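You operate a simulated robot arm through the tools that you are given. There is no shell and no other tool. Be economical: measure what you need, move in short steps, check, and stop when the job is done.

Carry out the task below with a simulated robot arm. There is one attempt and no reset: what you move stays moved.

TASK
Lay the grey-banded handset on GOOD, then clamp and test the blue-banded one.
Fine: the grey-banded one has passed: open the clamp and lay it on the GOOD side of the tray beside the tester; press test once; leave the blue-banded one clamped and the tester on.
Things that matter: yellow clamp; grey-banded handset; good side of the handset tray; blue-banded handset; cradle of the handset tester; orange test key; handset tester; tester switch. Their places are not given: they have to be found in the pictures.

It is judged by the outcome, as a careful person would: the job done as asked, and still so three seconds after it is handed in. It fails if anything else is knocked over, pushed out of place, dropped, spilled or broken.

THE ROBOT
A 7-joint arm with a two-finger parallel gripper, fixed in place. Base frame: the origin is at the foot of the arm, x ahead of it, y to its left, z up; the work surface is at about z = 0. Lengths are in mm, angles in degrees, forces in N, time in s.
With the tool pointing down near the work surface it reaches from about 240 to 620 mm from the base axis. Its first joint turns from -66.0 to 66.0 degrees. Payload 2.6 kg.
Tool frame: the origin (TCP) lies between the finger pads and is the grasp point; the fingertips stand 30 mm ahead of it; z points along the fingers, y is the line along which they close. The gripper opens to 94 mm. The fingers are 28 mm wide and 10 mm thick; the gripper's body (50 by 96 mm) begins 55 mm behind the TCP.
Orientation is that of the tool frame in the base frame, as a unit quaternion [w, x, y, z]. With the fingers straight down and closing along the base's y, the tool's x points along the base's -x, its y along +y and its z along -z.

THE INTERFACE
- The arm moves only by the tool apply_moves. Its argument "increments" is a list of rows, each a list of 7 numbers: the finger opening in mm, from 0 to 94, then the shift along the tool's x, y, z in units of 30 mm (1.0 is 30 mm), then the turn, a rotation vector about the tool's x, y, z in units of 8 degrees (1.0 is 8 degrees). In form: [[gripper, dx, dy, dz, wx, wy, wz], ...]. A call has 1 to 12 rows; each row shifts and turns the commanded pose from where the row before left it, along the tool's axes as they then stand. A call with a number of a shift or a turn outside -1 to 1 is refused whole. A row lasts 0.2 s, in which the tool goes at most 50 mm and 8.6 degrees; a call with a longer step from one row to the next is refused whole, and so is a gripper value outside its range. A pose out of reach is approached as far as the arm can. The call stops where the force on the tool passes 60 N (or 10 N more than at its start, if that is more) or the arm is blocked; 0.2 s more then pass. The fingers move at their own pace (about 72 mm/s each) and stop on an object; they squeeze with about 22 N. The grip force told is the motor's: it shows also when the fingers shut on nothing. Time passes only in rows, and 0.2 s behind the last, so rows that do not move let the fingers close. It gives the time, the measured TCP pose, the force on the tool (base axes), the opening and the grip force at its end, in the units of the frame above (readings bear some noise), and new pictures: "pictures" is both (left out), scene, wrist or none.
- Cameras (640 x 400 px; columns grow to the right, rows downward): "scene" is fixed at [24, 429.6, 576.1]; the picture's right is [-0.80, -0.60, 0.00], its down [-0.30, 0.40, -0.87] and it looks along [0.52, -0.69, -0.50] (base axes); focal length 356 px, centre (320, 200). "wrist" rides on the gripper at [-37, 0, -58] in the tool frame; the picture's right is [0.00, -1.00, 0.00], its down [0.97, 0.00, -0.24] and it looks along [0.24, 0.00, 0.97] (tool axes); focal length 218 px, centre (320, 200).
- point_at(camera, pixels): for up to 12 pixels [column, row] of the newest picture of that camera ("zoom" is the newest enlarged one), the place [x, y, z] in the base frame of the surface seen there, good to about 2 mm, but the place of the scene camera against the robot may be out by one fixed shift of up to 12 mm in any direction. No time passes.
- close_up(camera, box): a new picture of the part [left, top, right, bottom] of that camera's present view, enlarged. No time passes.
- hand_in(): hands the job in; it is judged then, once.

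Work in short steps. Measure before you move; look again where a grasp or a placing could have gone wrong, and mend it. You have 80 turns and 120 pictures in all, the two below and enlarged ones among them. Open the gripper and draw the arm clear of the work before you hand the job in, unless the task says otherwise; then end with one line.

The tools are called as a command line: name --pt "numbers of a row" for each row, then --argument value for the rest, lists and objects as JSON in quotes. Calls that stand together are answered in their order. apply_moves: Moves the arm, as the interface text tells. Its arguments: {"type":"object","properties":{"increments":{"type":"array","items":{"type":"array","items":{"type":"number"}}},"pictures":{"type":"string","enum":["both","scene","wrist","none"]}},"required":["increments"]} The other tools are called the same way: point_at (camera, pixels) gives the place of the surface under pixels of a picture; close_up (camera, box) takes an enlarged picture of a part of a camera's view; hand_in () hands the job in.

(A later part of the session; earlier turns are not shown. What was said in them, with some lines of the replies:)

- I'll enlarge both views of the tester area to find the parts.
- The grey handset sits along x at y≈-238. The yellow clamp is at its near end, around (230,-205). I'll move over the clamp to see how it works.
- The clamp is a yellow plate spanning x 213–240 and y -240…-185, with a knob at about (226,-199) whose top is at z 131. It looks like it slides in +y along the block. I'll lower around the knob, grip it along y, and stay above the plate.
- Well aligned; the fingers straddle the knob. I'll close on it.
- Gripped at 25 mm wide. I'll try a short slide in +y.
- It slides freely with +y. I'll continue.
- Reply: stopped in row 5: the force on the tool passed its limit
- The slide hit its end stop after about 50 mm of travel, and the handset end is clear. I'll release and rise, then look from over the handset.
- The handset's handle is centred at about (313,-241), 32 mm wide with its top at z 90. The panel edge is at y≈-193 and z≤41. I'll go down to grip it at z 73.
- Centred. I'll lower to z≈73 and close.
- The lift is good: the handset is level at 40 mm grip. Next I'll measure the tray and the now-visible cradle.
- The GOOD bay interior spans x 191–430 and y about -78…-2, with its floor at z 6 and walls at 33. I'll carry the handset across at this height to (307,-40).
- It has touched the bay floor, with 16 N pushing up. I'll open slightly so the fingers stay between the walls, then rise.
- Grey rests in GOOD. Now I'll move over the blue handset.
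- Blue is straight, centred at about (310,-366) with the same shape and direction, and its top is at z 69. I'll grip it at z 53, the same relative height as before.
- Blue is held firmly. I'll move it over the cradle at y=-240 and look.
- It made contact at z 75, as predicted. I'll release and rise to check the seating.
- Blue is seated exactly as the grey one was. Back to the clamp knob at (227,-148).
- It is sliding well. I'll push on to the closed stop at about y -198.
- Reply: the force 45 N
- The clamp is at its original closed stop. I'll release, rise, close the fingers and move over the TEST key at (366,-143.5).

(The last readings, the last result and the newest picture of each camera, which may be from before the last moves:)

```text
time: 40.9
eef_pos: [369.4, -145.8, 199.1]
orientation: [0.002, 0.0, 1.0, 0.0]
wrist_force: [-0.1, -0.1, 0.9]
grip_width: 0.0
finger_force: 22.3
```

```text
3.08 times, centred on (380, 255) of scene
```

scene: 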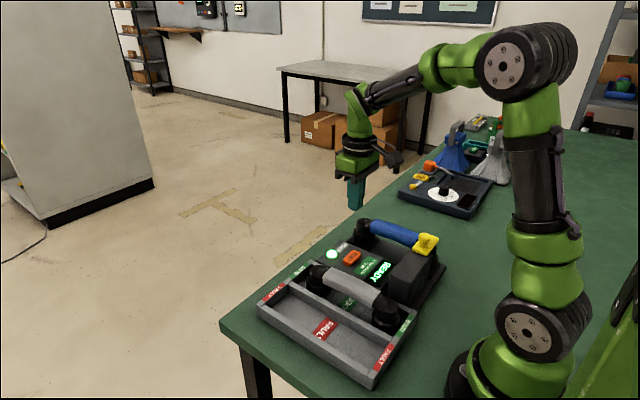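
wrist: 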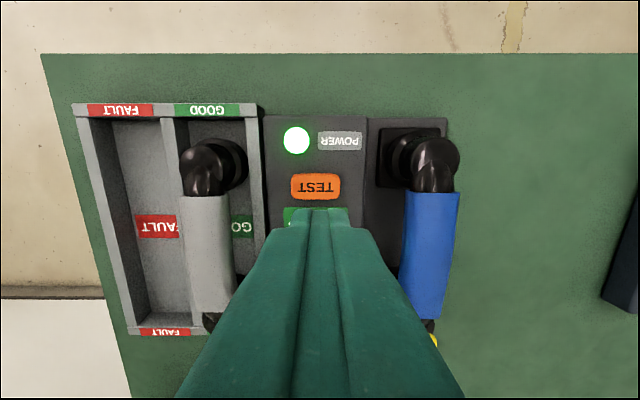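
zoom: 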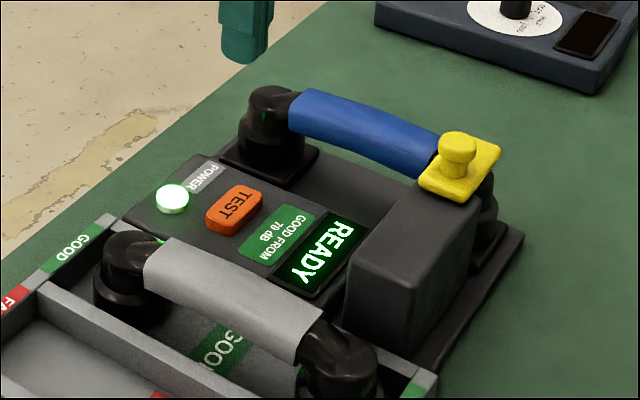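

point_at --camera "wrist" --pixels '[[316, 186], [294, 186], [338, 186], [316, 176], [316, 197], [350, 195], [297, 140], [345, 210]]'

```text
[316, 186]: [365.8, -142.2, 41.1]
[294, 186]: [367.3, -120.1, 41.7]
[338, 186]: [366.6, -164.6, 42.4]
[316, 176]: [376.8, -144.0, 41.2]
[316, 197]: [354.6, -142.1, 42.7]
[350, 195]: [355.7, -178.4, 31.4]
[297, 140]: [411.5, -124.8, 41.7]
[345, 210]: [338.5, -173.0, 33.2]
```

The key's centre is (366,-142.5) with its top at 41.5. I'll lower the closed fingers to about 9 mm above it.

apply_moves --pt "0 0.11 0.11 1 0 0 0" --pt "0 0 0 1 0 0 0" --pt "0 0 0 1 0 0 0" --pt "0 0 0 0.5 0 0 0" --pt "0 0 0 0.3 0 0 0" --pt "0 0 0 0 0 0 0" --pictures "wrist"

```text
time: 42.2
eef_pos: [363.5, -143.3, 85.0]
orientation: [0.002, 0.0, 1.0, 0.001]
wrist_force: [0.4, 0.4, -0.1]
grip_width: 0.0
finger_force: 22.5
```

wrist: 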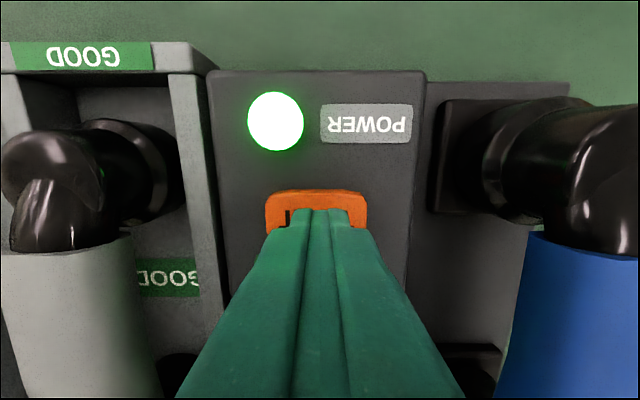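

apply_moves --pt "0 -0.08 0 0.35 0 0 0" --pt "0 0 0 0.1 0 0 0" --pt "0 0 0 0.07 0 0 0" --pictures "scene"

close_up --camera "scene" --box '[310, 220, 430, 300]'

```text
time: 43.0
eef_pos: [366.6, -145.0, 68.6]
orientation: [0.001, 0.0, 1.0, 0.001]
wrist_force: [0.2, -0.2, 1.0]
grip_width: 0.1
finger_force: 22.1
```

scene: 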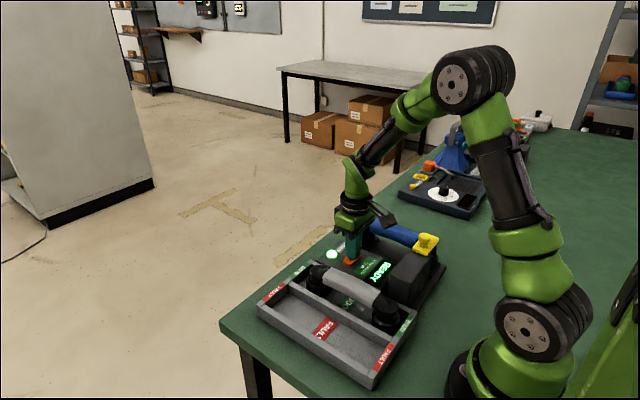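

```text
5.00 times, centred on (370, 260) of scene
```

zoom: 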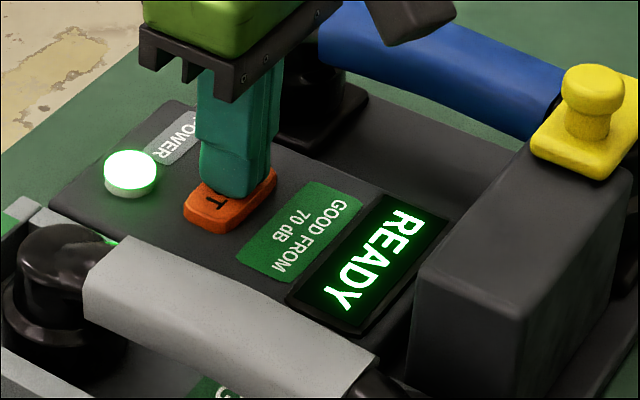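

The finger is on the key but the display still shows READY, at about 1 N. I'll press a bit further.

apply_moves --pt "0 0 0 0.06 0 0 0" --pt "0 0 0 0.06 0 0 0" --pictures "none"

close_up --camera "scene" --box '[310, 220, 430, 300]'

```text
time: 43.6
eef_pos: [366.0, -142.2, 66.2]
orientation: [0.001, 0.001, 1.0, 0.0]
wrist_force: [0.2, -0.8, 5.2]
grip_width: 0.1
finger_force: 22.0
```

```text
5.00 times, centred on (370, 260) of scene
```

zoom: 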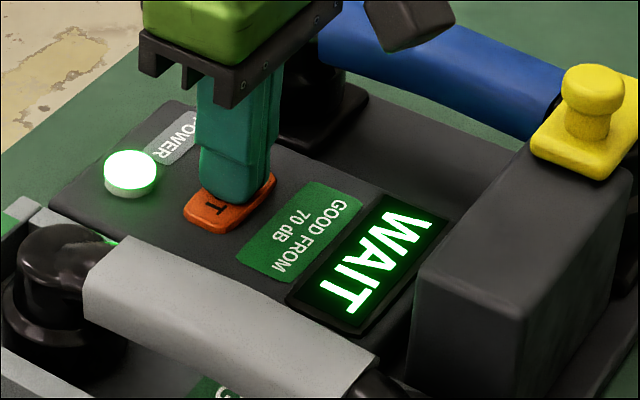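

The display shows WAIT, so the test has started. I'll lift straight off and let it finish.

apply_moves --pt "0 0 0 -0.5 0 0 0" --pt "0 0 0 -1 0 0 0" --pt "0 0 0 -1 0 0 0" --pt "0 0 0 -1 0 0 0" --pt "0 0 0 -1 0 0 0" --pt "20 0 0 -1 0 0 0" --pt "40 0 0 -1 0 0 0" --pt "60 0 0 -0.5 0 0 0" --pt "60 0 0 0 0 0 0" --pt "60 0 0 0 0 0 0" --pt "60 0 0 0 0 0 0" --pt "60 0 0 0 0 0 0"

close_up --camera "scene" --box '[250, 200, 460, 390]'

```text
time: 46.2
eef_pos: [365.7, -142.5, 276.5]
orientation: [0.002, 0.0, 1.0, 0.0]
wrist_force: [-0.3, -1.0, -0.2]
grip_width: 59.9
finger_force: 0.0
```

scene: 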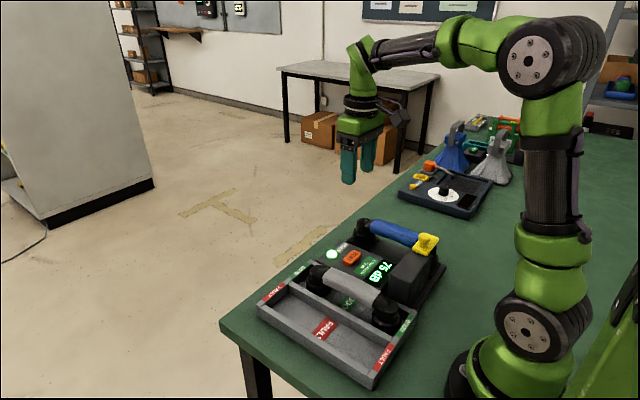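
wrist: 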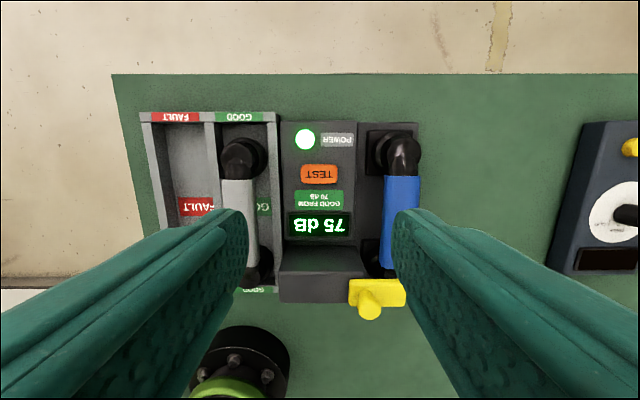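

```text
2.11 times, centred on (355, 295) of scene
```

zoom: 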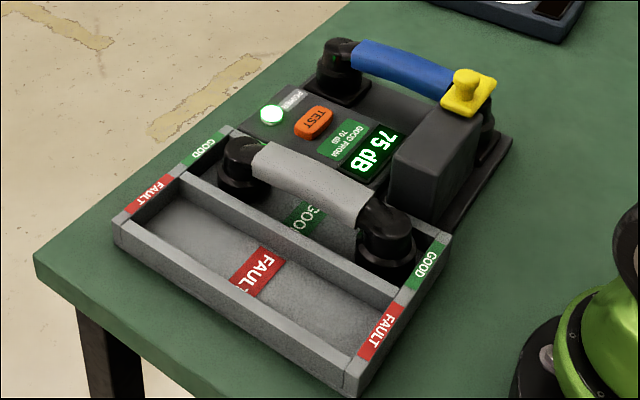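

The test finished and reads 75 dB. Blue is clamped, power is on, grey is in GOOD, and the arm is clear with the gripper open. I'll hand in.

hand_in

```text
The job is handed in.
```

The grey-banded handset is on the GOOD side of the tray. The blue-banded one is clamped in the tester and tested with one press, reading 75 dB against the 70 dB pass mark, and the tester is still on.
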